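You operate a simulated robot arm through the tools that you are given. There is no shell and no other tool. Be economical: measure what you need, move in short steps, check, and stop when the job is done.

Carry out the task below with a simulated robot arm. There is one attempt and no reset: what you move stays moved.

JOB
Plane the type in the black chase level with planer and mallet.
Fine: two taps or more on the planer, none on bare type; put both tools back; leave the quoins. Set down upright: round mallet.
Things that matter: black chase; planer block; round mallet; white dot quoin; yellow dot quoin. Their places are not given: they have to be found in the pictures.

Only the result counts: the job must be done as asked and must still hold three seconds after the hand-in. Knocking over, shifting, dropping, spilling or breaking anything else fails it.

ROBOT AND FRAMES
A 7-joint arm with a two-finger parallel gripper, fixed in place. Base frame: the origin is at the foot of the arm, x ahead of it, y to its left, z up; the work surface is at about z = 0.88. Units: m, degrees, N and s.
With the tool pointing down near the work surface it reaches from about 0.34 to 0.76 m from the base axis. Its first joint turns from -115.0 to 115.0 degrees. Payload 3.91 kg.
Tool frame: the origin (TCP) lies between the finger pads and is the grasp point; the fingertips stand 0.03 m ahead of it; z points along the fingers, y is the line along which they close. The gripper opens to 0.11 m. The fingers are 0.02 m wide and 0.01 m thick; the gripper's body (0.048 by 0.112 m) begins 0.055 m behind the TCP.
Orientation is told as [roll, pitch, yaw] about the base's x, y, z axes, in that order, counted from this pose: with the fingers straight down and closing along the base's y, the tool's x points along the base's -x, its y along +y and its z along -z.

CONTROLS
- The arm moves only by the tool send_rows. Its argument "commands" is text: rows parted by semicolons, each of 7 numbers parted by spaces: the shift along the tool's x, y, z in units of 400 mm (1.0 is 400 mm), then the turn, a rotation vector about the tool's x, y, z in units of 60 degrees (1.0 is 60 degrees), then the gripper command, from -1 (fully open) to 1 (shut), values between in proportion. In form: dx dy dz wx wy wz grip; .... A call has 1 to 8 rows; each row is the pose to reach, as a shift and turn from the pose commanded when the call began, along the tool's axes at that moment. A call with a number of a shift or a turn outside -1 to 1 is refused whole. Rows are played at 5 a second. More than 0.05 m and 8.6 degrees between two rows, or a gripper value outside its range, and nothing of the call is played. A pose out of reach is approached as far as the arm can. The call stops where the force on the tool passes 40 N (or 10 N more than at its start, if that is more) or the arm is blocked; 0.2 s more then pass. The fingers move at their own pace (about 0.108 m/s each) and stop on an object; they squeeze with about 36 N. The grip force told is the motor's: it shows also when the fingers shut on nothing. Time passes only in rows, and 0.2 s behind the last, so rows that repeat a pose let the fingers close. It gives the time, the measured TCP pose, the force on the tool (base axes), the opening and the grip force at its end, in the units of the frame above (readings bear some noise), with the torque about the TCP (base axes, N m) and any sound that the robot's microphone picked up, and new pictures: "views" is both (left out), scene, wrist or none.
- Cameras (640 x 400 px; columns grow to the right, rows downward): "scene" is fixed at [0.2207, -0.6477, 1.6425]; the picture's right is [0.73, -0.69, 0.00], its down [-0.56, -0.60, -0.57] and it looks along [0.39, 0.41, -0.82] (base axes); focal length 288 px, centre (320, 200). "wrist" rides on the gripper at [0.072, 0.017, -0.103] in the tool frame; the picture's right is [-0.23, 0.97, 0.00], its down [-0.76, -0.18, -0.62] and it looks along [-0.61, -0.14, 0.78] (tool axes); focal length 222 px, centre (320, 200).
- slide_trunk(by): slides the trunk up (or, below 0, down) by that many m; the arm rides with it, the base frame stays. It gives what a move gives, with no picture.
- point_at(camera, pixels): for up to 12 pixels [column, row] of the newest picture of that camera ("zoom" is the newest enlarged one), the place [x, y, z] in the base frame of the surface seen there, good to about 0.003 m. The clock stands still meanwhile.
- enlarge(camera, box): a new picture of the part [left, top, right, bottom] of that camera's present view, enlarged. The clock stands still meanwhile.
- finish_job(): hands the job in; it is judged then, once.

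Work in short steps. Measure before you move; look again where a grasp or a placing could have gone wrong, and mend it. You have 80 turns and 200 pictures in all, those below and enlarged ones among them. Open the gripper and draw the arm clear of the work before you hand the job in, unless the task says otherwise; then end with one line.

The tools are called after "Request:" as a command line: name --argument value ..., lists and objects as JSON in quotes. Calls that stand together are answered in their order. send_rows: Moves the arm, as the interface text tells. Its arguments: {"type":"object","properties":{"commands":{"type":"string"},"views":{"type":"string","enum":["both","scene","wrist","none"]}},"required":["commands"]} The other tools are called the same way: slide_trunk (by) slides the trunk up or down; point_at (camera, pixels) gives the place of the surface under pixels of a picture; enlarge (camera, box) takes an enlarged picture of a part of a camera's view; finish_job () hands the job in.

At the start:

```text
t: 0.0
eef_pos: [0.3533, -0.3117, 1.307]
ee_rot: [0.0, 0.0, -0.1]
force: [-0.4, -0.4, 0.2]
moment: [-0.02, 0.02, -0.03]
finger_gap: 0.1099
gripper_force: 0.1
trunk travel left (down, up): [-0.8, 0.19]
```

scene: 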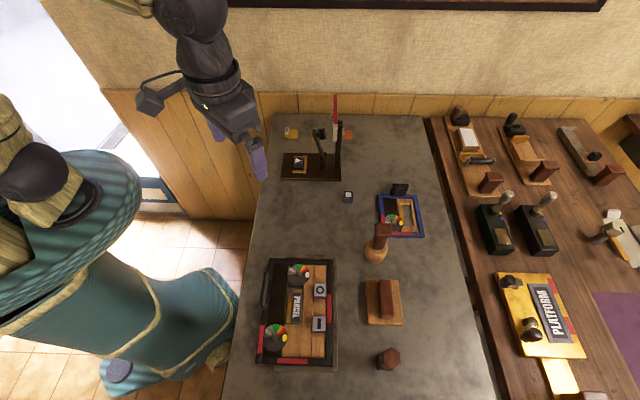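
wrist: 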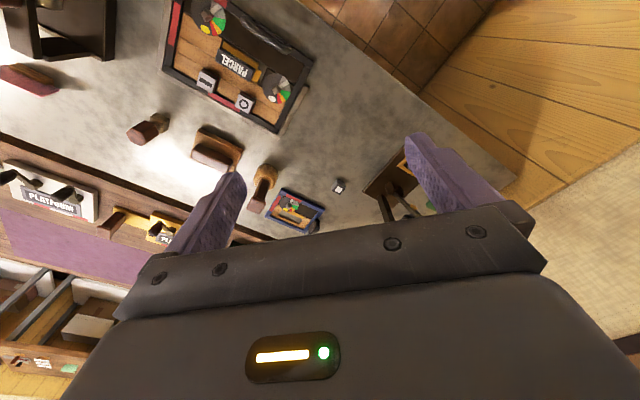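

The scene shows a black chase near (298,312), a block with a handle at (384,302), and mallet-like things at (377,245) and (388,358). I enlarge to identify them.

Request:
enlarge --camera "scene" --box '[240, 240, 420, 380]'

Request:
enlarge --camera "scene" --box '[270, 100, 450, 270]'

```text
2.86 times, centred on (330, 310) of scene
```

zoom: 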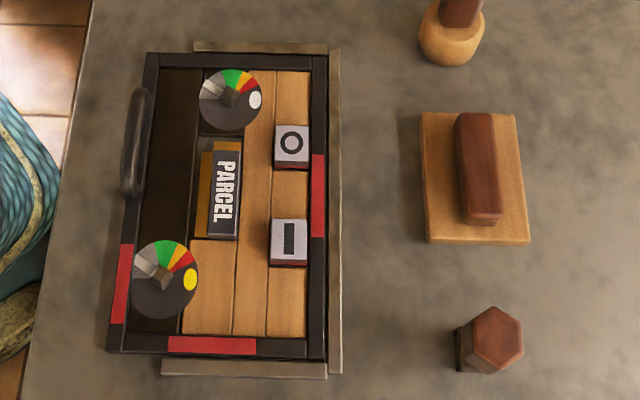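

```text
2.35 times, centred on (360, 185) of scene
```

zoom: 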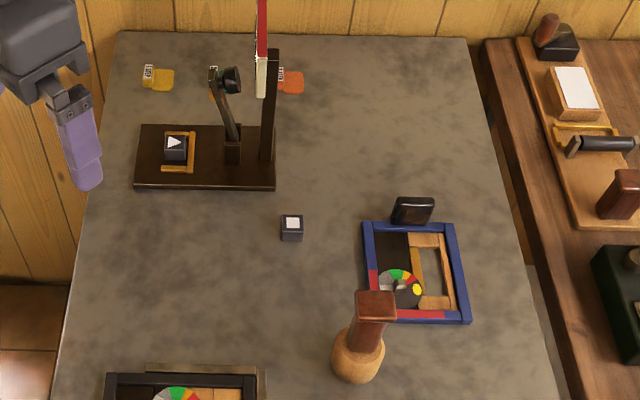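

Round mallet: round wooden head at zoom (358,360), brown handle up to (375,300). I measure the mallet, planer, chase and type.

Request:
point_at --camera "zoom" --pixels '[[375, 304], [358, 294], [393, 296], [390, 317], [356, 312], [368, 335], [357, 365], [340, 350], [380, 360], [356, 382], [330, 382], [405, 370]]'

Request:
enlarge --camera "scene" --box '[340, 220, 430, 380]'

Request:
enlarge --camera "scene" --box '[350, 265, 420, 335]'

```text
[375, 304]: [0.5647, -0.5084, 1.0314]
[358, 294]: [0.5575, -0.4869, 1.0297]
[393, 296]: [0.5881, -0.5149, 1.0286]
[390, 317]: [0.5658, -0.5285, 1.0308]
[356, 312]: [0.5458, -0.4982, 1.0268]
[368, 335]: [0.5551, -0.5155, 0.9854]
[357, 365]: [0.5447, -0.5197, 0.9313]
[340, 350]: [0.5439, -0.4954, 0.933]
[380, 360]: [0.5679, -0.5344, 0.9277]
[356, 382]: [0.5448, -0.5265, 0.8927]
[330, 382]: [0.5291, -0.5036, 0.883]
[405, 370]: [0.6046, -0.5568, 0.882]
```

```text
2.50 times, centred on (385, 300) of scene
```

zoom: 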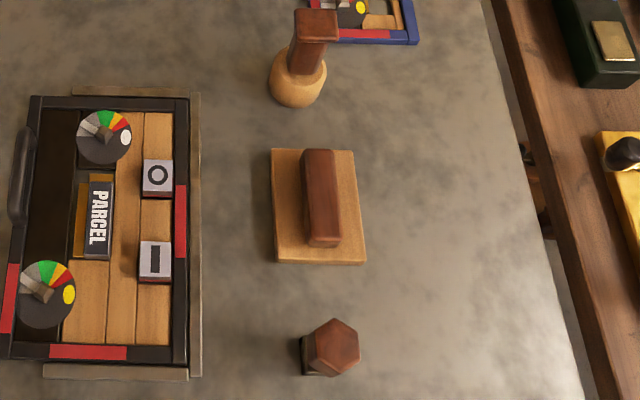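

```text
5.71 times, centred on (385, 300) of scene
```

zoom: 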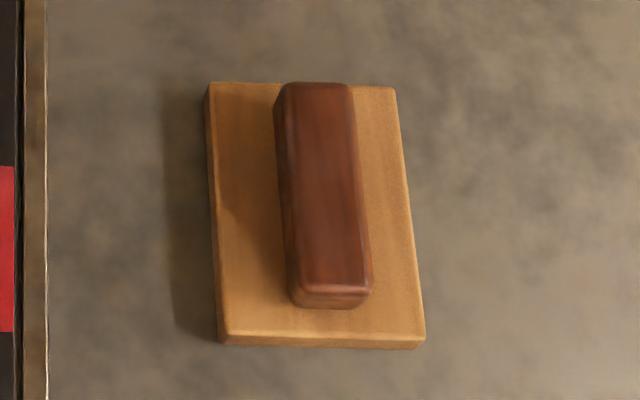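

Now measure the planer block and its grip in the zoom, and the chase in the scene.

Request:
point_at --camera "zoom" --pixels '[[211, 86], [393, 91], [421, 338], [226, 338], [288, 90], [346, 90], [366, 285], [298, 288], [325, 190], [250, 200], [390, 200], [480, 200]]'

Request:
enlarge --camera "scene" --box '[250, 250, 350, 375]'

```text
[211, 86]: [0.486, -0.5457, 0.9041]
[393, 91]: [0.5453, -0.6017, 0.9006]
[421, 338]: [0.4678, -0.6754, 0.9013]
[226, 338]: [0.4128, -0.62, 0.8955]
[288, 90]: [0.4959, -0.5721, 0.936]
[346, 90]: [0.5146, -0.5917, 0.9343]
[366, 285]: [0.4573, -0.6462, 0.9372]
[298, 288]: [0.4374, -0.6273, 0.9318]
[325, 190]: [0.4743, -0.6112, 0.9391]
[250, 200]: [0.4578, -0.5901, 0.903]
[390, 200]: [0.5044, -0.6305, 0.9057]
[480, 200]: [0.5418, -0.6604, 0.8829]
```

```text
3.20 times, centred on (300, 312) of scene
```

zoom: 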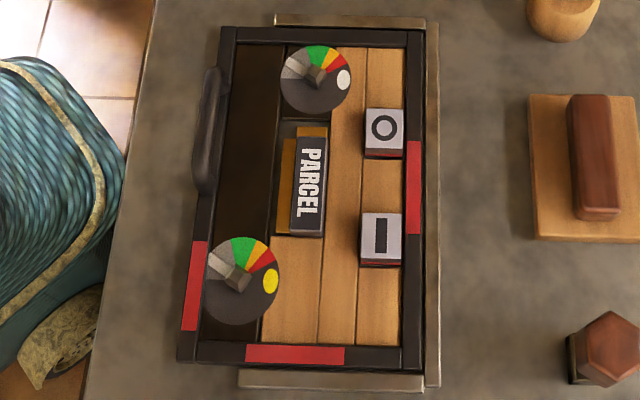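

Measure heights of the chase parts.

Request:
point_at --camera "zoom" --pixels '[[311, 140], [300, 220], [369, 115], [400, 115], [400, 145], [368, 145], [365, 220], [398, 220], [398, 255], [340, 180], [240, 285], [315, 78]]'

Request:
point_at --camera "zoom" --pixels '[[230, 35], [415, 38], [410, 360], [188, 355], [414, 190], [340, 300], [270, 150], [210, 120], [238, 272], [316, 70], [321, 130], [320, 232]]'

Request:
enlarge --camera "scene" --box '[280, 260, 340, 340]'

```text
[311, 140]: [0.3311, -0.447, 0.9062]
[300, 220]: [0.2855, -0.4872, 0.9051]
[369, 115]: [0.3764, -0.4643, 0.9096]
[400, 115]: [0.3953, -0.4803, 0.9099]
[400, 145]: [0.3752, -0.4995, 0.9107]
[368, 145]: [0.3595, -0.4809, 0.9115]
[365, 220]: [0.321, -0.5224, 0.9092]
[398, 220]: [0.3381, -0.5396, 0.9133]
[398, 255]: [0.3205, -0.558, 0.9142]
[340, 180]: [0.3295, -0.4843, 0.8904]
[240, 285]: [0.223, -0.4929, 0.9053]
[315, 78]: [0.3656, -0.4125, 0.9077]
```

```text
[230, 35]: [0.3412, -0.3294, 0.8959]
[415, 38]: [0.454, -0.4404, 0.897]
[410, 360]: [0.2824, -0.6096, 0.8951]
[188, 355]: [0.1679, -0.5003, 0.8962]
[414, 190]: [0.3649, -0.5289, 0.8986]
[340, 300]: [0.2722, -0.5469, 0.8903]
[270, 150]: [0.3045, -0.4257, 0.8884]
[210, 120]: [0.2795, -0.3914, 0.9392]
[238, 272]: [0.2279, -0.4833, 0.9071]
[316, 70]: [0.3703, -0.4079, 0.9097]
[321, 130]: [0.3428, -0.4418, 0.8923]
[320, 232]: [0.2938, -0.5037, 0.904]
```

```text
5.00 times, centred on (310, 300) of scene
```

zoom: 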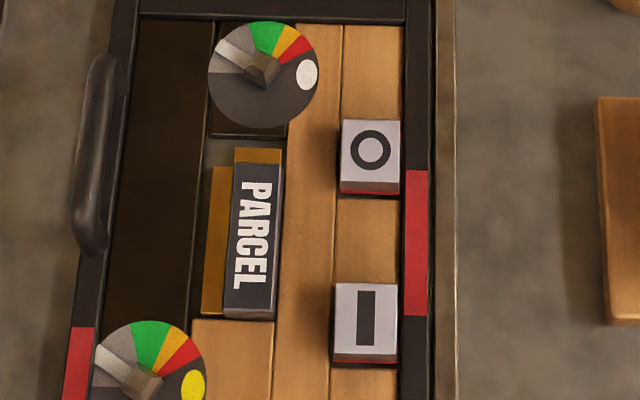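

Key findings: O and I type stand proud (z≈0.911 vs PARCEL 0.9055), planer centre ≈(0.478,-0.611) with grip ridge to z 0.938, everything turned 45°. I move over the planer at z≈1.10 with yaw 45°.

Request:
send_rows --commands "-0.039 -0.0935 0.0647 0 0 -0.094 -1; -0.078 -0.187 0.1294 0 0 -0.188 -1; -0.117 -0.2805 0.194 0 0 -0.282 -1; -0.156 -0.374 0.2588 0 0 -0.376 -1; -0.195 -0.4675 0.3235 0 0 -0.47 -1; -0.234 -0.561 0.388 0 0 -0.564 -1; -0.273 -0.6545 0.4528 0 0 -0.658 -1; -0.312 -0.748 0.5175 0 0 -0.752 -1"

```text
t: 1.8
eef_pos: [0.4456, -0.5828, 1.0994]
ee_rot: [0.0, 0.0, 45.1]
force: [0.0, -0.4, 0.7]
moment: [0.04, 0.01, 0.02]
finger_gap: 0.1099
gripper_force: 0.0
out of reach, approached as far as the arm can: row 7, 8
trunk travel left (down, up): [-0.8, 0.19]
```

scene: 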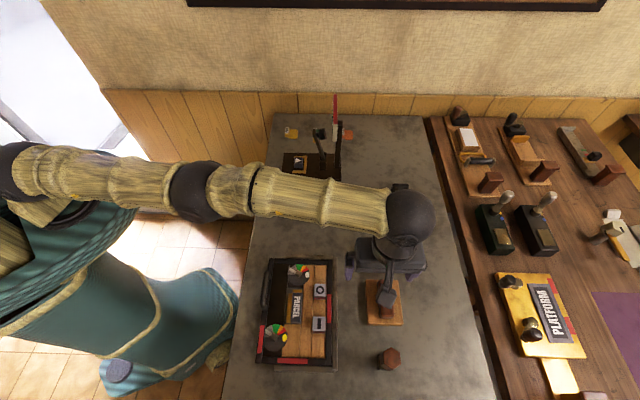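
wrist: 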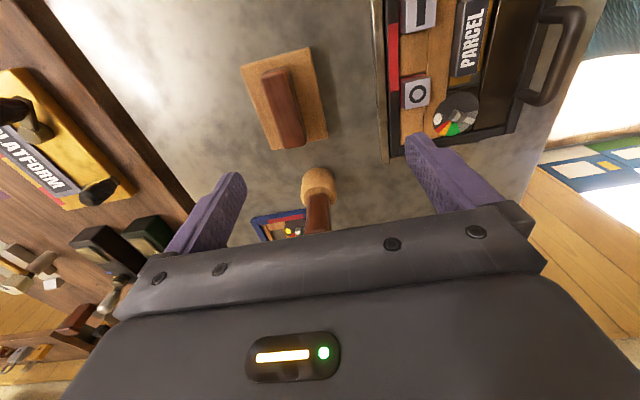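

Reach fell short at (0.446,-0.583) for z 1.10. Reach should grow lower down, so I descend to z≈1.0 while going outward.

Request:
send_rows --commands "-0.0025 -0.036 0.083 0 0 0 -1; -0.005 -0.072 0.166 0 0 0 -1; -0.0075 -0.107 0.25 0 0 0 -1; -0.0075 -0.107 0.25 0 0 0 -1" --views "wrist"

```text
t: 2.8
eef_pos: [0.4593, -0.5811, 1.0014]
ee_rot: [0.0, 0.0, 45.1]
force: [-0.2, -1.0, -0.4]
moment: [0.01, 0.0, -0.02]
finger_gap: 0.1098
gripper_force: 0.0
out of reach, approached as far as the arm can: row 1, 2, 3, 4
trunk travel left (down, up): [-0.8, 0.19]
```

wrist: 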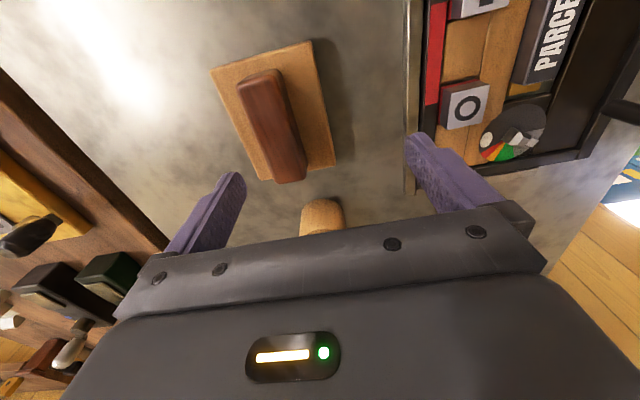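

Radius reached is 0.741, planer needs 0.776. I test whether the trunk helps: retry outward after lowering it a little.

Request:
slide_trunk --by 0.05

Request:
send_rows --commands "0.025 -0.045 0.06 0 0 0 -1; 0.05 -0.09 0.12 0 0 0 -1; 0.05 -0.09 0.12 0 0 0 -1; 0.05 -0.09 0.12 0 0 0 -1" --views "none"

```text
t: 3.7
eef_pos: [0.4599, -0.5809, 1.0528]
ee_rot: [0.0, 0.0, 45.1]
force: [0.0, 0.7, 0.2]
moment: [-0.01, -0.02, -0.02]
finger_gap: 0.1099
gripper_force: 0.2
trunk travel left (down, up): [-0.85, 0.14]
```

```text
t: 4.7
eef_pos: [0.4438, -0.5886, 1.0153]
ee_rot: [0.0, -0.1, 45.1]
force: [-0.1, -0.8, -0.9]
moment: [-0.01, 0.0, -0.03]
finger_gap: 0.1101
gripper_force: 0.1
out of reach, approached as far as the arm can: row 1, 2, 3, 4
trunk travel left (down, up): [-0.85, 0.14]
```

Straight-down reach tops out at ~0.74 m. I will instead turn to yaw -45° (closing along the ridge's 0.08 m length) and tilt the fingers outward about the closing axis. First the turn.

Request:
send_rows --commands "0 0 0 0 0 0.125 -1; 0 0 0 0 0 0.25 -1; 0 0 0 0 0 0.375 -1; 0 0 0 0 0 0.5 -1; 0 0 0 0 0 0.625 -1; 0 0 0 0 0 0.75 -1; 0 0 0 0 0 0.875 -1; 0 0 0 0 0 1.0 -1" --views "none"

Request:
send_rows --commands "0 0 0 0 0 0.125 -1; 0 0 0 0 0 0.25 -1; 0 0 0 0 0 0.375 -1; 0 0 0 0 0 0.502 -1; 0 0 0 0 0 0.502 -1" --views "wrist"

```text
t: 6.5
eef_pos: [0.441, -0.5877, 1.0147]
ee_rot: [0.0, 0.0, -15.1]
force: [0.1, 0.7, 0.8]
moment: [0.02, -0.03, 0.01]
finger_gap: 0.1101
gripper_force: 0.0
trunk travel left (down, up): [-0.85, 0.14]
```

```text
t: 7.7
eef_pos: [0.4407, -0.5884, 1.0155]
ee_rot: [0.0, 0.0, -45.1]
force: [0.5, -0.2, -0.6]
moment: [0.0, 0.02, 0.02]
finger_gap: 0.1101
gripper_force: 0.2
trunk travel left (down, up): [-0.85, 0.14]
```

wrist: 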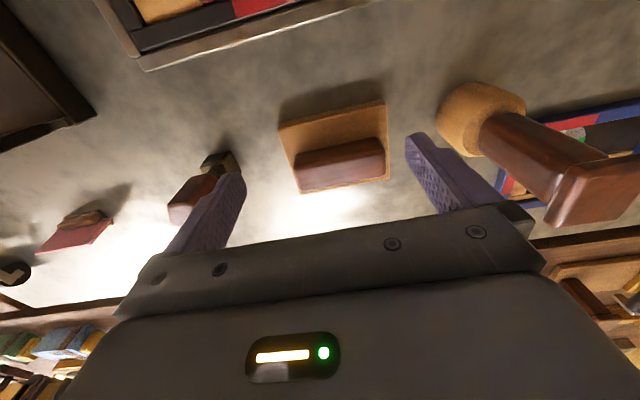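

Good orientation. I measure the ridge ends from this wrist picture and also try moving outward without tilt.

Request:
point_at --camera "wrist" --pixels '[[297, 158], [382, 143], [385, 172], [302, 188], [345, 165], [281, 126], [386, 102]]'

Request:
send_rows --commands "-0.053 0.012 0.019 0 0 0 -1; -0.106 0.025 0.038 0 0 0 -1; -0.106 0.025 0.038 0 0 0 -1; -0.106 0.025 0.038 0 0 0 -1" --views "wrist"

```text
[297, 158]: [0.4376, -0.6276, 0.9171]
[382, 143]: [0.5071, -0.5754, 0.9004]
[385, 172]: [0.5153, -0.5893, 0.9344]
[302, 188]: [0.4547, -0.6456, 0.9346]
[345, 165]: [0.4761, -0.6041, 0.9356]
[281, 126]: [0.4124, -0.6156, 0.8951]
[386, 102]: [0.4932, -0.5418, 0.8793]
```

```text
t: 8.7
eef_pos: [0.4527, -0.583, 1.0056]
ee_rot: [0.0, 0.0, -45.1]
force: [1.2, 0.4, -0.3]
moment: [-0.02, 0.0, 0.03]
finger_gap: 0.11
gripper_force: 0.0
out of reach, approached as far as the arm can: row 1, 2, 3, 4
trunk travel left (down, up): [-0.85, 0.14]
```

wrist: 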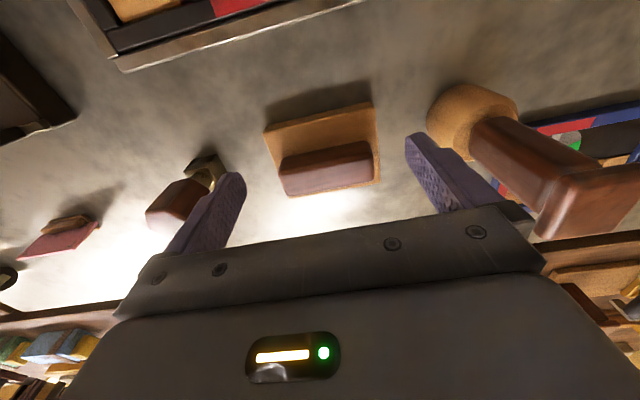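

Still limited to 0.738 m, so I tilt 15° outward about the closing axis while rising to z≈1.10, then lower the trunk 0.10 m so the arm is at its best height.

Request:
send_rows --commands "0.03 0 -0.083 0 -0.083 0 -1; 0.03 0 -0.166 0 -0.166 0 -1; 0.03 0 -0.25 0 -0.25 0 -1; 0.03 0 -0.25 0 -0.25 0 -1" --views "none"

Request:
slide_trunk --by -0.1

```text
t: 9.7
eef_pos: [0.4774, -0.6273, 1.1097]
ee_rot: [0.0, -15.0, -45.0]
force: [-0.8, 0.0, 0.1]
moment: [0.01, 0.0, 0.0]
finger_gap: 0.1101
gripper_force: 0.1
out of reach, approached as far as the arm can: row 1, 2, 3, 4
trunk travel left (down, up): [-0.85, 0.14]
```

```text
t: 11.1
eef_pos: [0.4759, -0.6254, 1.0095]
ee_rot: [0.0, -15.0, -45.0]
force: [-0.7, 0.6, 0.8]
moment: [-0.02, 0.04, 0.0]
finger_gap: 0.11
gripper_force: 0.0
trunk travel left (down, up): [-0.75, 0.24]
```

Reach is now fine (0.786). I go over the ridge at about (0.473,-0.606,0.96).

Request:
send_rows --commands "0.035 0.015 0.055 0 0 0 -1; 0.071 0.029 0.085 0 0 0 -1; 0.071 0.029 0.085 0 0 0 -1"

```text
t: 11.8
eef_pos: [0.482, -0.6225, 0.9672]
ee_rot: [0.0, -14.8, -45.0]
force: [0.4, 0.4, 0.3]
moment: [-0.01, -0.01, -0.01]
finger_gap: 0.11
gripper_force: 0.0
out of reach, approached as far as the arm can: row 1, 2, 3
trunk travel left (down, up): [-0.75, 0.24]
```

scene: 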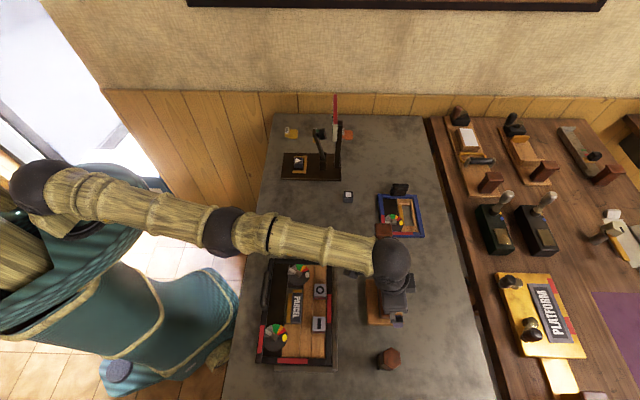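
wrist: 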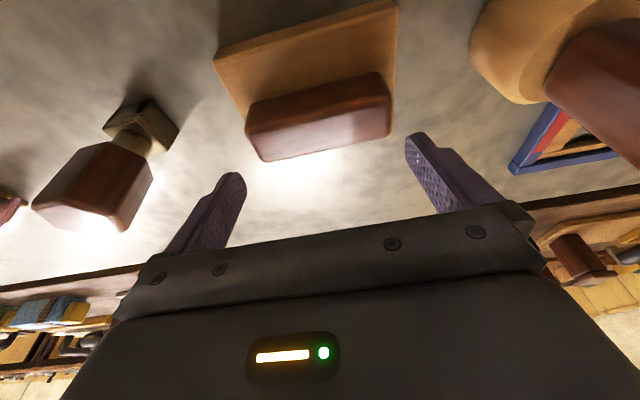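

The commanded pose seems to have run ahead of the reachable one. I back inboard ~0.1 m and rise 0.03 m to resync the command with the measured pose.

Request:
send_rows --commands "0.074 0 -0.046 0 0 0 -1; 0.148 0 -0.091 0 0 0 -1; 0.222 0 -0.137 0 0 0 -1; 0.222 0 -0.137 0 0 0 -1" --views "none"

```text
t: 12.8
eef_pos: [0.4632, -0.635, 0.9967]
ee_rot: [0.0, -14.8, -45.0]
force: [-0.2, 0.7, -0.3]
moment: [-0.01, 0.02, -0.03]
finger_gap: 0.11
gripper_force: 0.0
out of reach, approached as far as the arm can: row 1, 2, 3, 4
trunk travel left (down, up): [-0.75, 0.24]
```

Still out of reach: keep backing inboard in 0.02 m steps until rows become reachable.

Request:
send_rows --commands "0.048 0 -0.013 0 0 0 -1; 0.096 0 -0.026 0 0 0 -1; 0.145 0 -0.039 0 0 0 -1; 0.193 0 -0.052 0 0 0 -1; 0.241 0 -0.065 0 0 0 -1; 0.241 0 -0.065 0 0 0 -1" --views "none"

```text
t: 14.2
eef_pos: [0.4393, -0.6482, 1.0082]
ee_rot: [0.0, -14.9, -45.1]
force: [1.2, 0.1, -0.4]
moment: [0.01, 0.0, -0.05]
finger_gap: 0.1101
gripper_force: 0.1
out of reach, approached as far as the arm can: row 1, 2, 3, 4, 5, 6
trunk travel left (down, up): [-0.75, 0.24]
```

Radial commands have no effect while tangential ones do: the elbow is probably straight (singular). I raise 0.2 m with 0.1 m inboard to break out.

Request:
send_rows --commands "0.019 0 -0.091 0 0 0 -1; 0.037 0 -0.183 0 0 0 -1; 0.056 0 -0.274 0 0 0 -1; 0.075 0 -0.365 0 0 0 -1; 0.093 0 -0.457 0 0 0 -1; 0.112 0 -0.548 0 0 0 -1; 0.112 0 -0.548 0 0 0 -1"

```text
t: 15.8
eef_pos: [0.3886, -0.6206, 1.225]
ee_rot: [0.2, -14.8, -45.0]
force: [1.1, -0.4, -0.1]
moment: [-0.02, 0.01, 0.02]
finger_gap: 0.1101
gripper_force: 0.0
out of reach, approached as far as the arm can: row 1, 2, 3, 4, 5, 6, 7
trunk travel left (down, up): [-0.75, 0.24]
```

scene: 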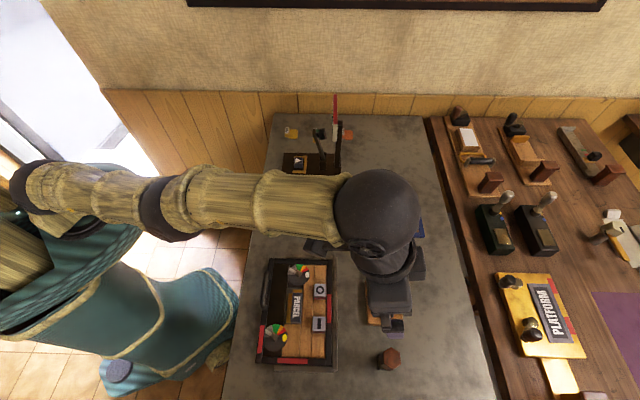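
wrist: 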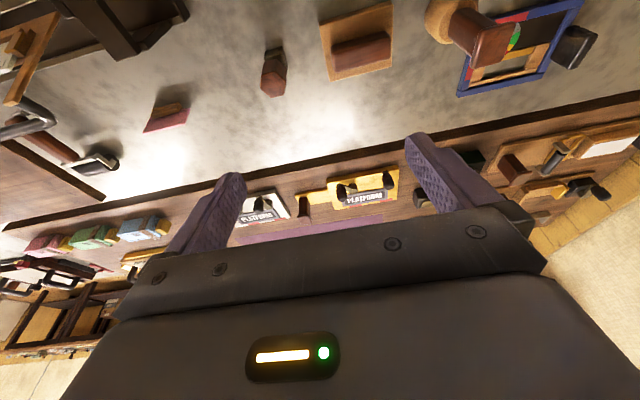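

Keep commanding inboard, by 0.3 m at this safe height, noting which rows become reachable.

Request:
send_rows --commands "0.0905 0 -0.024 0 0 0 -1; 0.181 0 -0.0485 0 0 0 -1; 0.2715 0 -0.073 0 0 0 -1; 0.362 0 -0.097 0 0 0 -1; 0.4525 0 -0.121 0 0 0 -1; 0.543 0 -0.1455 0 0 0 -1; 0.634 0 -0.17 0 0 0 -1; 0.7245 0 -0.194 0 0 0 -1" --views "none"

```text
t: 17.6
eef_pos: [0.2666, -0.6105, 1.3323]
ee_rot: [-0.1, -14.8, -45.0]
force: [0.1, -0.8, -0.1]
moment: [-0.01, 0.01, 0.03]
finger_gap: 0.1099
gripper_force: 0.0
out of reach, approached as far as the arm can: row 1, 2, 3, 4, 5, 6, 7, 8
trunk travel left (down, up): [-0.75, 0.24]
```

The wrist stays on a full-extension sphere (R≈0.72 about z≈1.18): elbow straight, now just starting to bend. I hold with zero rows to see whether the command still pulls.

Request:
send_rows --commands "0 0 0 0 0 0 -1; 0 0 0 0 0 0 -1; 0 0 0 0 0 0 -1; 0 0 0 0 0 0 -1" --views "scene"

```text
t: 18.6
eef_pos: [0.2679, -0.611, 1.333]
ee_rot: [-0.1, -14.9, -44.9]
force: [0.3, 0.0, 1.0]
moment: [0.0, 0.01, -0.01]
finger_gap: 0.1097
gripper_force: 0.1
trunk travel left (down, up): [-0.75, 0.24]
```

scene: 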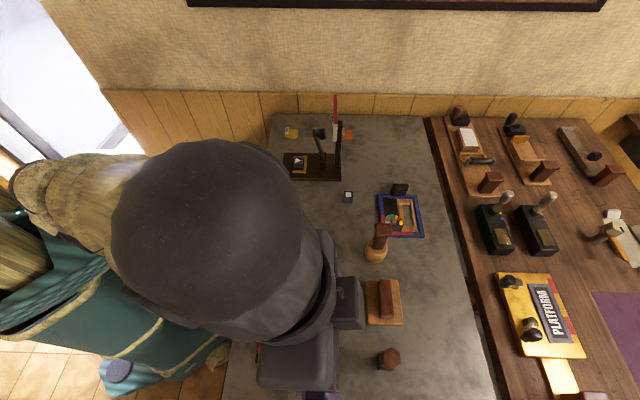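

The command resets to the actual pose after each call. I now move toward the shoulder to fold the elbow.

Request:
send_rows --commands "0.089 0.034 0.031 0 0 0 -1; 0.178 0.068 0.062 0 0 0 -1; 0.266 0.102 0.093 0 0 0 -1; 0.355 0.136 0.124 0 0 0 -1; 0.444 0.17 0.1555 0 0 0 -1; 0.444 0.17 0.1555 0 0 0 -1" --views "none"

```text
t: 20.1
eef_pos: [0.25, -0.6179, 1.3292]
ee_rot: [0.0, -14.9, -44.9]
force: [0.4, 0.2, 0.1]
moment: [0.0, 0.0, 0.02]
finger_gap: 0.1102
gripper_force: 0.1
out of reach, approached as far as the arm can: row 1, 2, 3, 4, 5, 6
trunk travel left (down, up): [-0.75, 0.24]
```

Still stuck radially. A straight-down chord (tangential+inward) should flex the elbow: lower 0.28 m here, which is clear (tips ≥1.02).

Request:
send_rows --commands "0.0226 0 0.0845 0 0 0 -1; 0.0453 0 0.169 0 0 0 -1; 0.068 0 0.2535 0 0 0 -1; 0.0906 0 0.338 0 0 0 -1; 0.1132 0 0.4226 0 0 0 -1; 0.136 0 0.507 0 0 0 -1; 0.1585 0 0.5917 0 0 0 -1; 0.181 0 0.676 0 0 0 -1" --views "scene"

```text
t: 21.9
eef_pos: [0.2734, -0.7104, 1.0623]
ee_rot: [0.1, -14.7, -44.9]
force: [0.1, 0.1, -0.5]
moment: [0.02, -0.02, -0.01]
finger_gap: 0.1103
gripper_force: 0.1
out of reach, approached as far as the arm can: row 1, 2, 3, 4, 5, 6, 7, 8
trunk travel left (down, up): [-0.75, 0.24]
```

scene: 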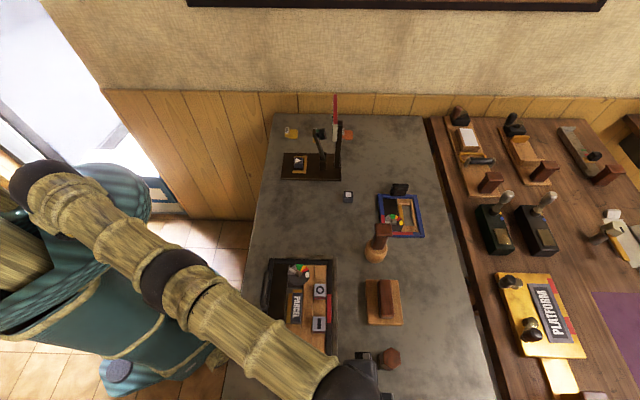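

Still extended. I try a sideways chord (through smaller radius) at a safe height to flex the elbow.

Request:
send_rows --commands "0.0074 0.106 -0.041 0 0 0 -1; 0.0148 0.212 -0.082 0 0 0 -1; 0.022 0.318 -0.1225 0 0 0 -1; 0.0295 0.424 -0.163 0 0 0 -1; 0.037 0.53 -0.204 0 0 0 -1; 0.0443 0.636 -0.245 0 0 0 -1; 0.0516 0.742 -0.286 0 0 0 -1; 0.059 0.848 -0.3265 0 0 0 -1" --views "scene"

```text
t: 23.6
eef_pos: [0.5443, -0.5128, 1.2219]
ee_rot: [-0.2, -15.0, -45.0]
force: [-0.4, 0.0, 0.6]
moment: [-0.02, 0.01, -0.05]
finger_gap: 0.1099
gripper_force: 0.0
out of reach, approached as far as the arm can: row 1, 2, 3, 4, 5, 6, 7, 8
trunk travel left (down, up): [-0.75, 0.24]
```

scene: 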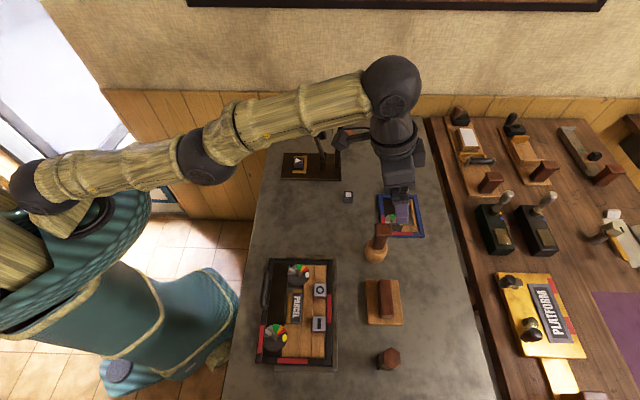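

Pictures show a slight bend now. I undo the tilt in place to see if orientation is the hindrance.

Request:
send_rows --commands "0 0 0 0 0.0625 0 -1; 0 0 0 0 0.125 0 -1; 0 0 0 0 0.1875 0 -1; 0 0 0 0 0.25 0 -1; 0 0 0 0 0.25 0 -1" --views "none"

Request:
send_rows --commands "0.0125 0 0 0 0 0 -1; 0.025 0 0 0 0 0 -1; 0.0375 0 0 0 0 0 -1; 0.05 0 0 0 0 0 -1; 0.0625 0 0 0 0 0 -1; 0.075 0 0 0 0 0 -1; 0.0875 0 0 0 0 0 -1; 0.1 0 0 0 0 0 -1" --views "none"

```text
t: 24.9
eef_pos: [0.5057, -0.4811, 1.2145]
ee_rot: [0.1, 0.1, -45.0]
force: [-0.7, -0.7, -0.3]
moment: [0.0, 0.02, 0.02]
finger_gap: 0.1099
gripper_force: 0.0
out of reach, approached as far as the arm can: row 1, 2, 3, 4, 5
trunk travel left (down, up): [-0.75, 0.24]
```

```text
t: 26.6
eef_pos: [0.5004, -0.4765, 1.2248]
ee_rot: [0.0, 0.1, -45.0]
force: [0.3, 0.0, -0.3]
moment: [0.04, -0.02, 0.03]
finger_gap: 0.1099
gripper_force: 0.1
out of reach, approached as far as the arm can: row 2, 3, 4, 5, 6, 7, 8
trunk travel left (down, up): [-0.75, 0.24]
```

I look at the arm's configuration closely.

Request:
enlarge --camera "scene" --box '[0, 20, 460, 300]'

Request:
point_at --camera "scene" --pixels '[[40, 175], [110, 170], [205, 150], [260, 130], [320, 110], [385, 85], [395, 130], [70, 215]]'

```text
1.39 times, centred on (230, 160) of scene
```

zoom: 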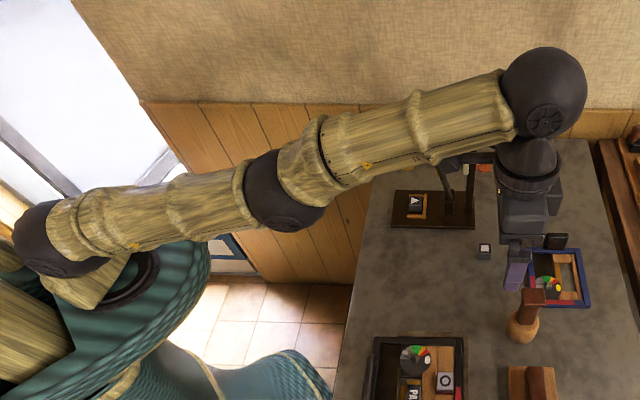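

```text
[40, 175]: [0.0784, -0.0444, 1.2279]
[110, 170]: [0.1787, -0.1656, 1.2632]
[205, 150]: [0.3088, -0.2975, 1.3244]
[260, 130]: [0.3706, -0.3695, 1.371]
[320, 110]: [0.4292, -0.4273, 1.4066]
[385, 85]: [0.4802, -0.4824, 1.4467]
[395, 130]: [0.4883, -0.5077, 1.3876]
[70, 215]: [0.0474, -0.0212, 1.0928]
```

The elbow appears to have hyperextended onto the wrong (elbow-down) side and hits its limit. I raise the trunk for room, then stretch fully while going down so the elbow flips up.

Request:
slide_trunk --by 0.2

Request:
send_rows --commands "-0.04 0 0.1 0 0 0 -1; -0.1 0 0.2 0 0 0 -1; -0.14 0 0.3 0 0 0 -1; -0.14 0 0.4 0 0 0 -1; -0.12 0 0.5 0 0 0 -1; -0.1 0 0.6 0 0 0 -1; -0.06 0 0.7 0 0 0 -1; 0 0 0.78 0 0 0 -1" --views "scene"

```text
t: 28.8
eef_pos: [0.5006, -0.4763, 1.4253]
ee_rot: [0.0, 0.1, -45.0]
force: [0.3, 1.0, 0.3]
moment: [-0.03, -0.02, 0.01]
finger_gap: 0.11
gripper_force: 0.1
trunk travel left (down, up): [-0.95, 0.04]
```

```text
t: 30.6
eef_pos: [0.5335, -0.5142, 1.1108]
ee_rot: [0.0, 0.3, -45.0]
force: [-0.2, -0.3, -0.7]
moment: [0.0, 0.02, 0.01]
finger_gap: 0.11
gripper_force: 0.1
out of reach, approached as far as the arm can: row 2, 3, 4, 5, 6, 7, 8
trunk travel left (down, up): [-0.95, 0.04]
```

scene: 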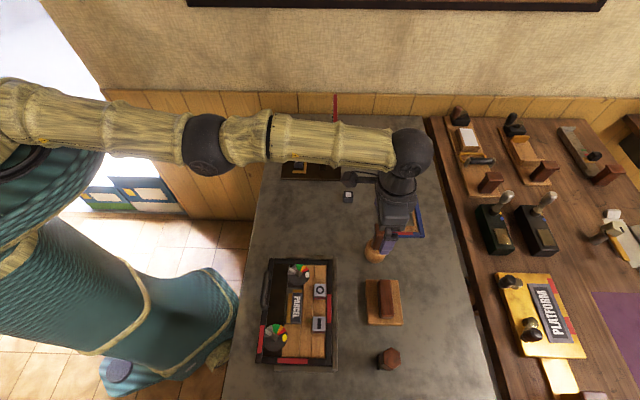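

Now nearly straight; I test an inward move from here.

Request:
send_rows --commands "0.0375 0 0 0 0 0 -1; 0.075 0 0 0 0 0 -1; 0.1125 0 0 0 0 0 -1; 0.15 0 0 0 0 0 -1; 0.1875 0 0 0 0 0 -1; 0.225 0 0 0 0 0 -1; 0.2625 0 0 0 0 0 -1; 0.3 0 0 0 0 0 -1" --views "none"

```text
t: 32.4
eef_pos: [0.5303, -0.5164, 1.1061]
ee_rot: [-0.1, 0.3, -45.0]
force: [-0.2, -0.3, -1.0]
moment: [0.0, -0.01, -0.01]
finger_gap: 0.1098
gripper_force: 0.1
out of reach, approached as far as the arm can: row 1, 2, 3, 4, 5, 6, 7, 8
trunk travel left (down, up): [-0.95, 0.04]
```

Analysis: orientation changes drive the elbow; my outward tilt hyperextended it. I tilt the fingers inward 40° while swinging the TCP inward/up so the elbow flexes the right way.

Request:
send_rows --commands "0.052 0 -0.004 0 0.083 0 -1; 0.104 0 -0.01 0 0.167 0 -1; 0.156 0 -0.02 0 0.25 0 -1; 0.208 0 -0.035 0 0.333 0 -1; 0.26 0 -0.05 0 0.417 0 -1; 0.312 0 -0.065 0 0.5 0 -1; 0.364 0 -0.085 0 0.583 0 -1; 0.415 0 -0.105 0 0.667 0 -1" --views "scene"

```text
t: 34.2
eef_pos: [0.4164, -0.416, 1.1611]
ee_rot: [-0.1, 36.2, -46.4]
force: [-3.4, 5.5, -4.1]
moment: [-0.21, -0.13, 0.05]
finger_gap: 0.11
gripper_force: 0.1
out of reach, approached as far as the arm can: row 1, 2, 3, 4, 5, 6, 7
trunk travel left (down, up): [-0.95, 0.04]
```

scene: 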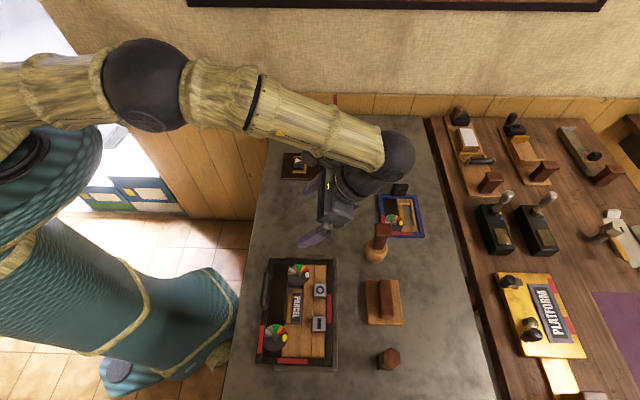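

The elbow is now properly bent and row 8 reached. I undo the inward tilt at this inboard spot (r≈0.59).

Request:
send_rows --commands "0 0 0 0 -0.1 0 -1; 0 0 0 0 -0.2 0 -1; 0 0 0 0 -0.3 0 -1; 0 0 0 0 -0.4 0 -1; 0 0 0 0 -0.5 0 -1; 0 0 0 0 -0.6 0 -1; 0 0 0 0 -0.667 0 -1; 0 0 0 0 -0.667 0 -1" --views "none"

Request:
slide_trunk --by -0.05

```text
t: 36.0
eef_pos: [0.4129, -0.3978, 1.1467]
ee_rot: [0.0, 0.1, -45.0]
force: [0.3, -0.2, 0.2]
moment: [0.0, -0.01, 0.02]
finger_gap: 0.1099
gripper_force: 0.1
trunk travel left (down, up): [-0.95, 0.04]
```

```text
t: 36.9
eef_pos: [0.4127, -0.3968, 1.098]
ee_rot: [0.0, 0.1, -45.0]
force: [0.0, 0.1, 0.1]
moment: [0.01, 0.05, 0.01]
finger_gap: 0.1101
gripper_force: 0.1
trunk travel left (down, up): [-0.9, 0.09]
```

Recovered. Now rise 0.12 m and tilt 18° outward here, then lower the trunk 0.15 m.

Request:
send_rows --commands "0 0 -0.1 0 -0.1 0 -1; 0 0 -0.2 0 -0.2 0 -1; 0 0 -0.3 0 -0.3 0 -1; 0 0 -0.3 0 -0.3 0 -1" --views "none"

Request:
slide_trunk --by -0.15

```text
t: 37.9
eef_pos: [0.4147, -0.3987, 1.2193]
ee_rot: [0.0, -17.8, -45.0]
force: [0.1, -0.4, 0.0]
moment: [0.06, 0.01, 0.0]
finger_gap: 0.11
gripper_force: 0.1
trunk travel left (down, up): [-0.9, 0.09]
```

```text
t: 39.7
eef_pos: [0.4144, -0.3999, 1.0686]
ee_rot: [0.0, -17.9, -45.0]
force: [-0.6, 0.6, -0.5]
moment: [0.0, -0.01, 0.01]
finger_gap: 0.1101
gripper_force: 0.0
trunk travel left (down, up): [-0.75, 0.24]
```

Now move to hover over the planer ridge at (0.473,-0.606,1.0), reachable with elbow bent.

Request:
send_rows --commands "-0.078 -0.052 0.061 0 0 0 -1; -0.156 -0.104 0.123 0 0 0 -1; -0.235 -0.157 0.184 0 0 0 -1; -0.313 -0.209 0.246 0 0 0 -1; -0.391 -0.261 0.307 0 0 0 -1; -0.391 -0.261 0.307 0 0 0 -1"

```text
t: 41.1
eef_pos: [0.4734, -0.6061, 0.9993]
ee_rot: [0.0, -17.9, -45.0]
force: [-0.7, -0.6, -1.0]
moment: [0.01, 0.04, -0.02]
finger_gap: 0.1102
gripper_force: 0.1
trunk travel left (down, up): [-0.75, 0.24]
```

scene: 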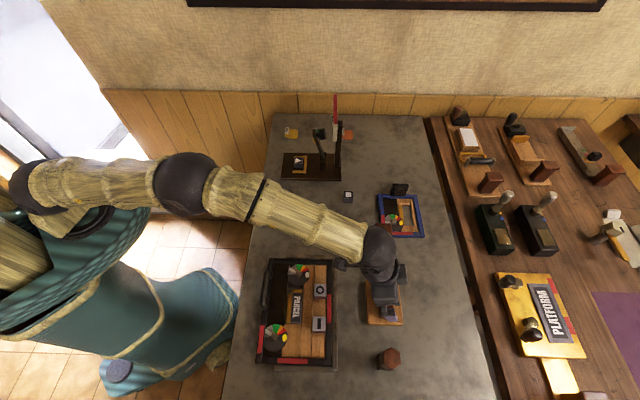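
wrist: 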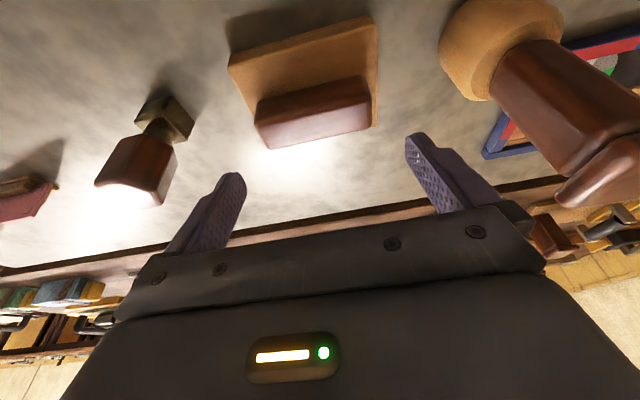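

Reach good. Measure the ridge corners from this closer view.

Request:
point_at --camera "wrist" --pixels '[[260, 106], [364, 80], [368, 124], [266, 144], [314, 112], [256, 125], [371, 105], [268, 132], [366, 110], [240, 85], [370, 40]]'

```text
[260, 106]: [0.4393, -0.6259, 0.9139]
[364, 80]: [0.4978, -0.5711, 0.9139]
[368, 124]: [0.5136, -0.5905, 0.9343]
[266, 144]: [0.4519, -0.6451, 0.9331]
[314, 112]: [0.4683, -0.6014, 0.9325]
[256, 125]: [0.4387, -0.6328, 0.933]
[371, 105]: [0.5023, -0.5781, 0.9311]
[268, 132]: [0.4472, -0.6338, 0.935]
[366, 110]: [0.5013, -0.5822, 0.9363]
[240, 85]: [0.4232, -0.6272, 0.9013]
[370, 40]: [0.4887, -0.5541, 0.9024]
```

Ridge centre (0.476,-0.608); TCP is well aligned. Lower 0.058 m vertically with open fingers.

Request:
send_rows --commands "0.015 0 0.046 0 0 0 -1; 0.03 0 0.092 0 0 0 -1; 0.045 0 0.136 0 0 0 -1; 0.045 0 0.136 0 0 0 -1"

```text
t: 42.1
eef_pos: [0.4729, -0.603, 0.9421]
ee_rot: [0.0, -17.9, -45.0]
force: [0.2, 0.2, -0.4]
moment: [-0.01, -0.01, -0.02]
finger_gap: 0.1098
gripper_force: 0.1
trunk travel left (down, up): [-0.75, 0.24]
```

scene: 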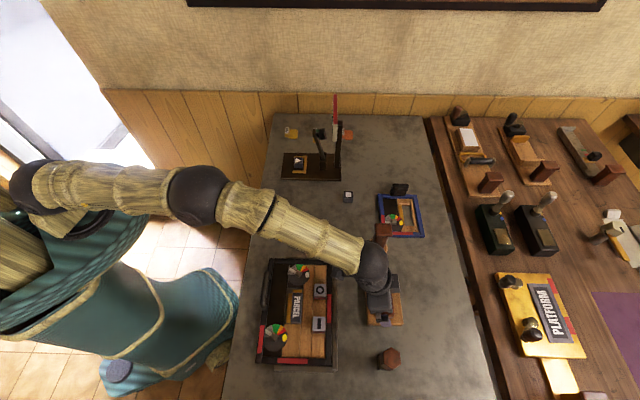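
wrist: 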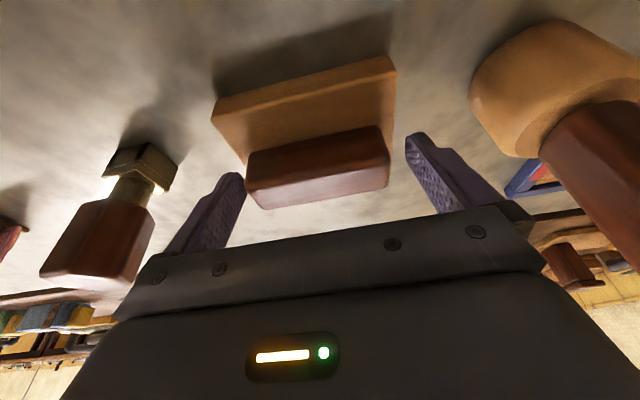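

Fingers straddle the ridge ends. Close.

Request:
send_rows --commands "0 0 0 0 0 0 1; 0 0 0 0 0 0 1; 0 0 0 0 0 0 1; 0 0 0 0 0 0 1" --views "wrist"

```text
t: 43.1
eef_pos: [0.4737, -0.6032, 0.9434]
ee_rot: [0.0, -17.9, -45.0]
force: [-1.6, -1.4, 0.5]
moment: [-0.18, 0.02, -0.03]
finger_gap: 0.0898
gripper_force: 36.2
trunk travel left (down, up): [-0.75, 0.24]
```

wrist: 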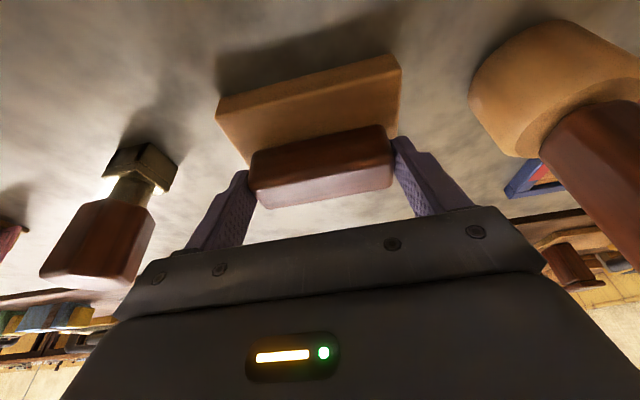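

Gripped (gap 0.090). Lift 0.08 m straight up and check the block hangs level.

Request:
send_rows --commands "-0.01 0 -0.03 0 0 0 1; -0.031 0 -0.095 0 0 0 1; -0.062 0 -0.19 0 0 0 1; -0.062 0 -0.19 0 0 0 1"

```text
t: 44.1
eef_pos: [0.4735, -0.604, 1.0224]
ee_rot: [0.0, -17.7, -45.0]
force: [0.0, 0.1, -1.7]
moment: [-0.01, 0.03, 0.03]
finger_gap: 0.0898
gripper_force: 35.6
trunk travel left (down, up): [-0.75, 0.24]
```

scene: 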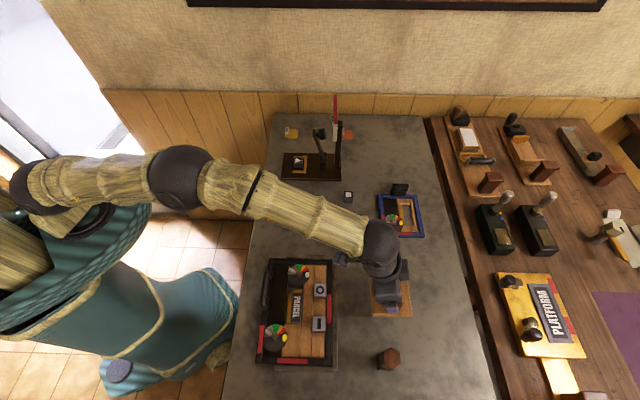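
wrist: 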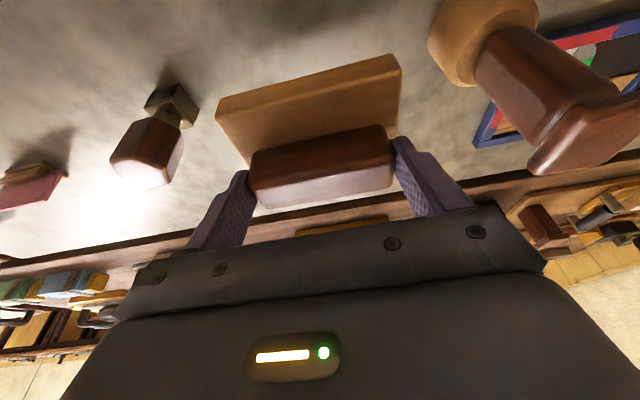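

Held firmly. Move across to above the chase (target TCP (0.325,-0.487,1.022)).

Request:
send_rows --commands "0.089 -0.0115 -0.029 0 0 0 1; 0.178 -0.023 -0.058 0 0 0 1; 0.267 -0.0345 -0.087 0 0 0 1; 0.356 -0.046 -0.116 0 0 0 1; 0.445 -0.0575 -0.1445 0 0 0 1; 0.445 -0.0575 -0.1445 0 0 0 1"

```text
t: 45.5
eef_pos: [0.3237, -0.4899, 1.0229]
ee_rot: [0.0, -17.9, -44.9]
force: [0.0, -0.3, -1.8]
moment: [0.01, 0.02, -0.01]
finger_gap: 0.0898
gripper_force: 36.2
trunk travel left (down, up): [-0.75, 0.24]
```

scene: 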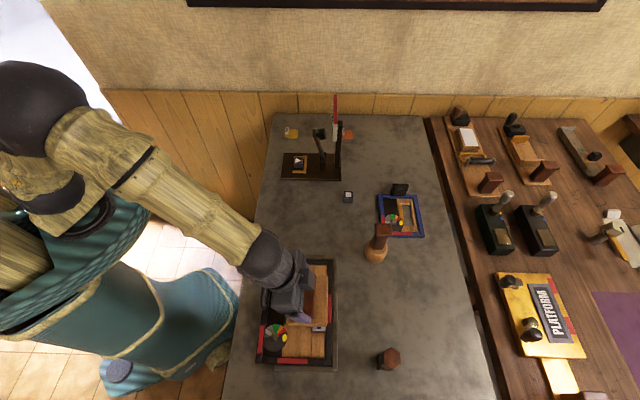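
wrist: 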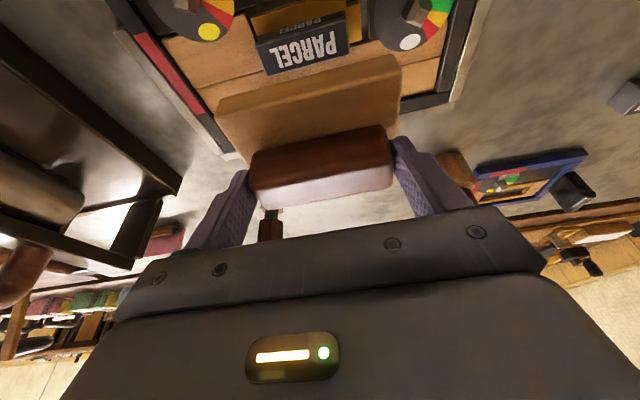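

Slightly off by ~3 mm along u. Measure the planer's visible inner edge and the quoins/PARCEL now.

Request:
point_at --camera "wrist" --pixels '[[222, 100], [396, 60], [260, 148], [388, 130], [262, 45], [345, 20], [268, 70], [348, 46], [411, 42], [209, 32]]'

```text
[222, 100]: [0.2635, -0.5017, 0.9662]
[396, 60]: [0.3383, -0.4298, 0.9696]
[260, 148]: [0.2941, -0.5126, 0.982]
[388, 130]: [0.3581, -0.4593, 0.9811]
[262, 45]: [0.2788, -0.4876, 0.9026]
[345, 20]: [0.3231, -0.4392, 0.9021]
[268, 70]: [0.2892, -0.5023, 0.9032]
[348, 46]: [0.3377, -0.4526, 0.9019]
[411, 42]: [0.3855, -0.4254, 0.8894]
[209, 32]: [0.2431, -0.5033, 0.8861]
```

Alignment is good: planer covers O, I and PARCEL. Lower to just at contact (~z 0.973).

Request:
send_rows --commands "0.013 0.0025 0.038 0 0 0 1; 0.026 0.0025 0.076 0 0 0 1; 0.0355 0.0025 0.109 0 0 0 1; 0.0375 0.0025 0.115 0 0 0 1; 0.039 0.0025 0.12 0 0 0 1; 0.039 0.0025 0.12 0 0 0 1"

```text
t: 46.9
eef_pos: [0.3256, -0.4873, 0.9716]
ee_rot: [-0.1, -17.9, -44.9]
force: [1.3, 0.0, -2.2]
moment: [0.01, 0.01, -0.01]
finger_gap: 0.0897
gripper_force: 36.2
trunk travel left (down, up): [-0.75, 0.24]
```

scene: 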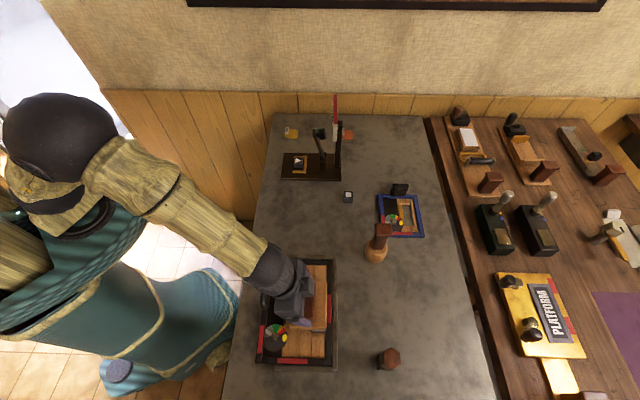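
wrist: 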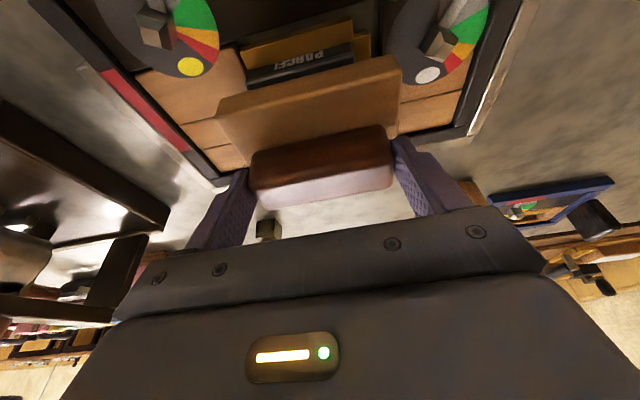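

No contact yet; lower in 1.5 mm steps.

Request:
send_rows --commands "0.0012 0 0.0036 0 0 0 1; 0.0024 0 0.0072 0 0 0 1; 0.0036 0 0.0108 0 0 0 1; 0.0036 0 0.0108 0 0 0 1" --views "none"

```text
t: 47.9
eef_pos: [0.3247, -0.4868, 0.9669]
ee_rot: [0.0, -18.0, -44.9]
force: [2.3, -0.4, 5.2]
moment: [-0.23, -0.23, 0.02]
finger_gap: 0.0896
gripper_force: 35.8
trunk travel left (down, up): [-0.75, 0.24]
```

Contact made (≈7 N change). Release and rise 0.1 m.

Request:
send_rows --commands "0 0 0 0 0 0 -1; 0 0 0 0 0 0 -1; 0 0 0 0 0 0 -1; -0.02 0 -0.06 0 0 0 -1; -0.05 0 -0.16 0 0 0 -1; -0.085 0 -0.26 0 0 0 -1; -0.085 0 -0.26 0 0 0 -1"

```text
t: 49.5
eef_pos: [0.326, -0.4875, 1.076]
ee_rot: [0.0, -17.8, -45.1]
force: [0.8, -0.2, -0.9]
moment: [0.01, 0.0, 0.0]
finger_gap: 0.1099
gripper_force: 0.0
trunk travel left (down, up): [-0.75, 0.24]
```

scene: 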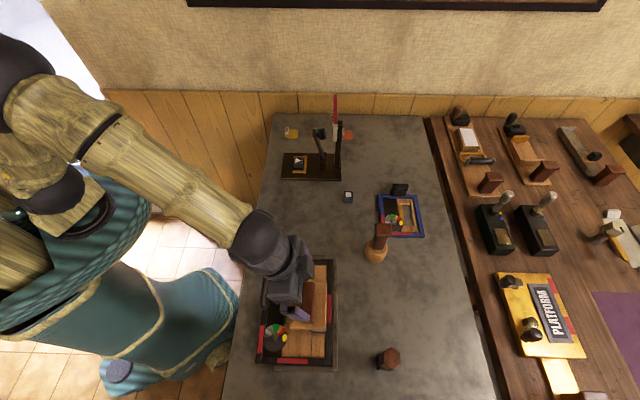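
wrist: 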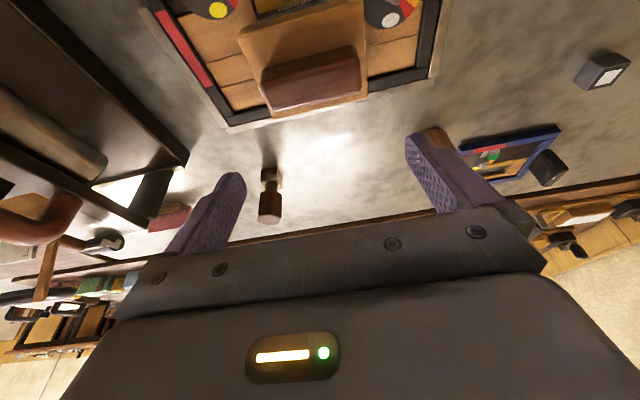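

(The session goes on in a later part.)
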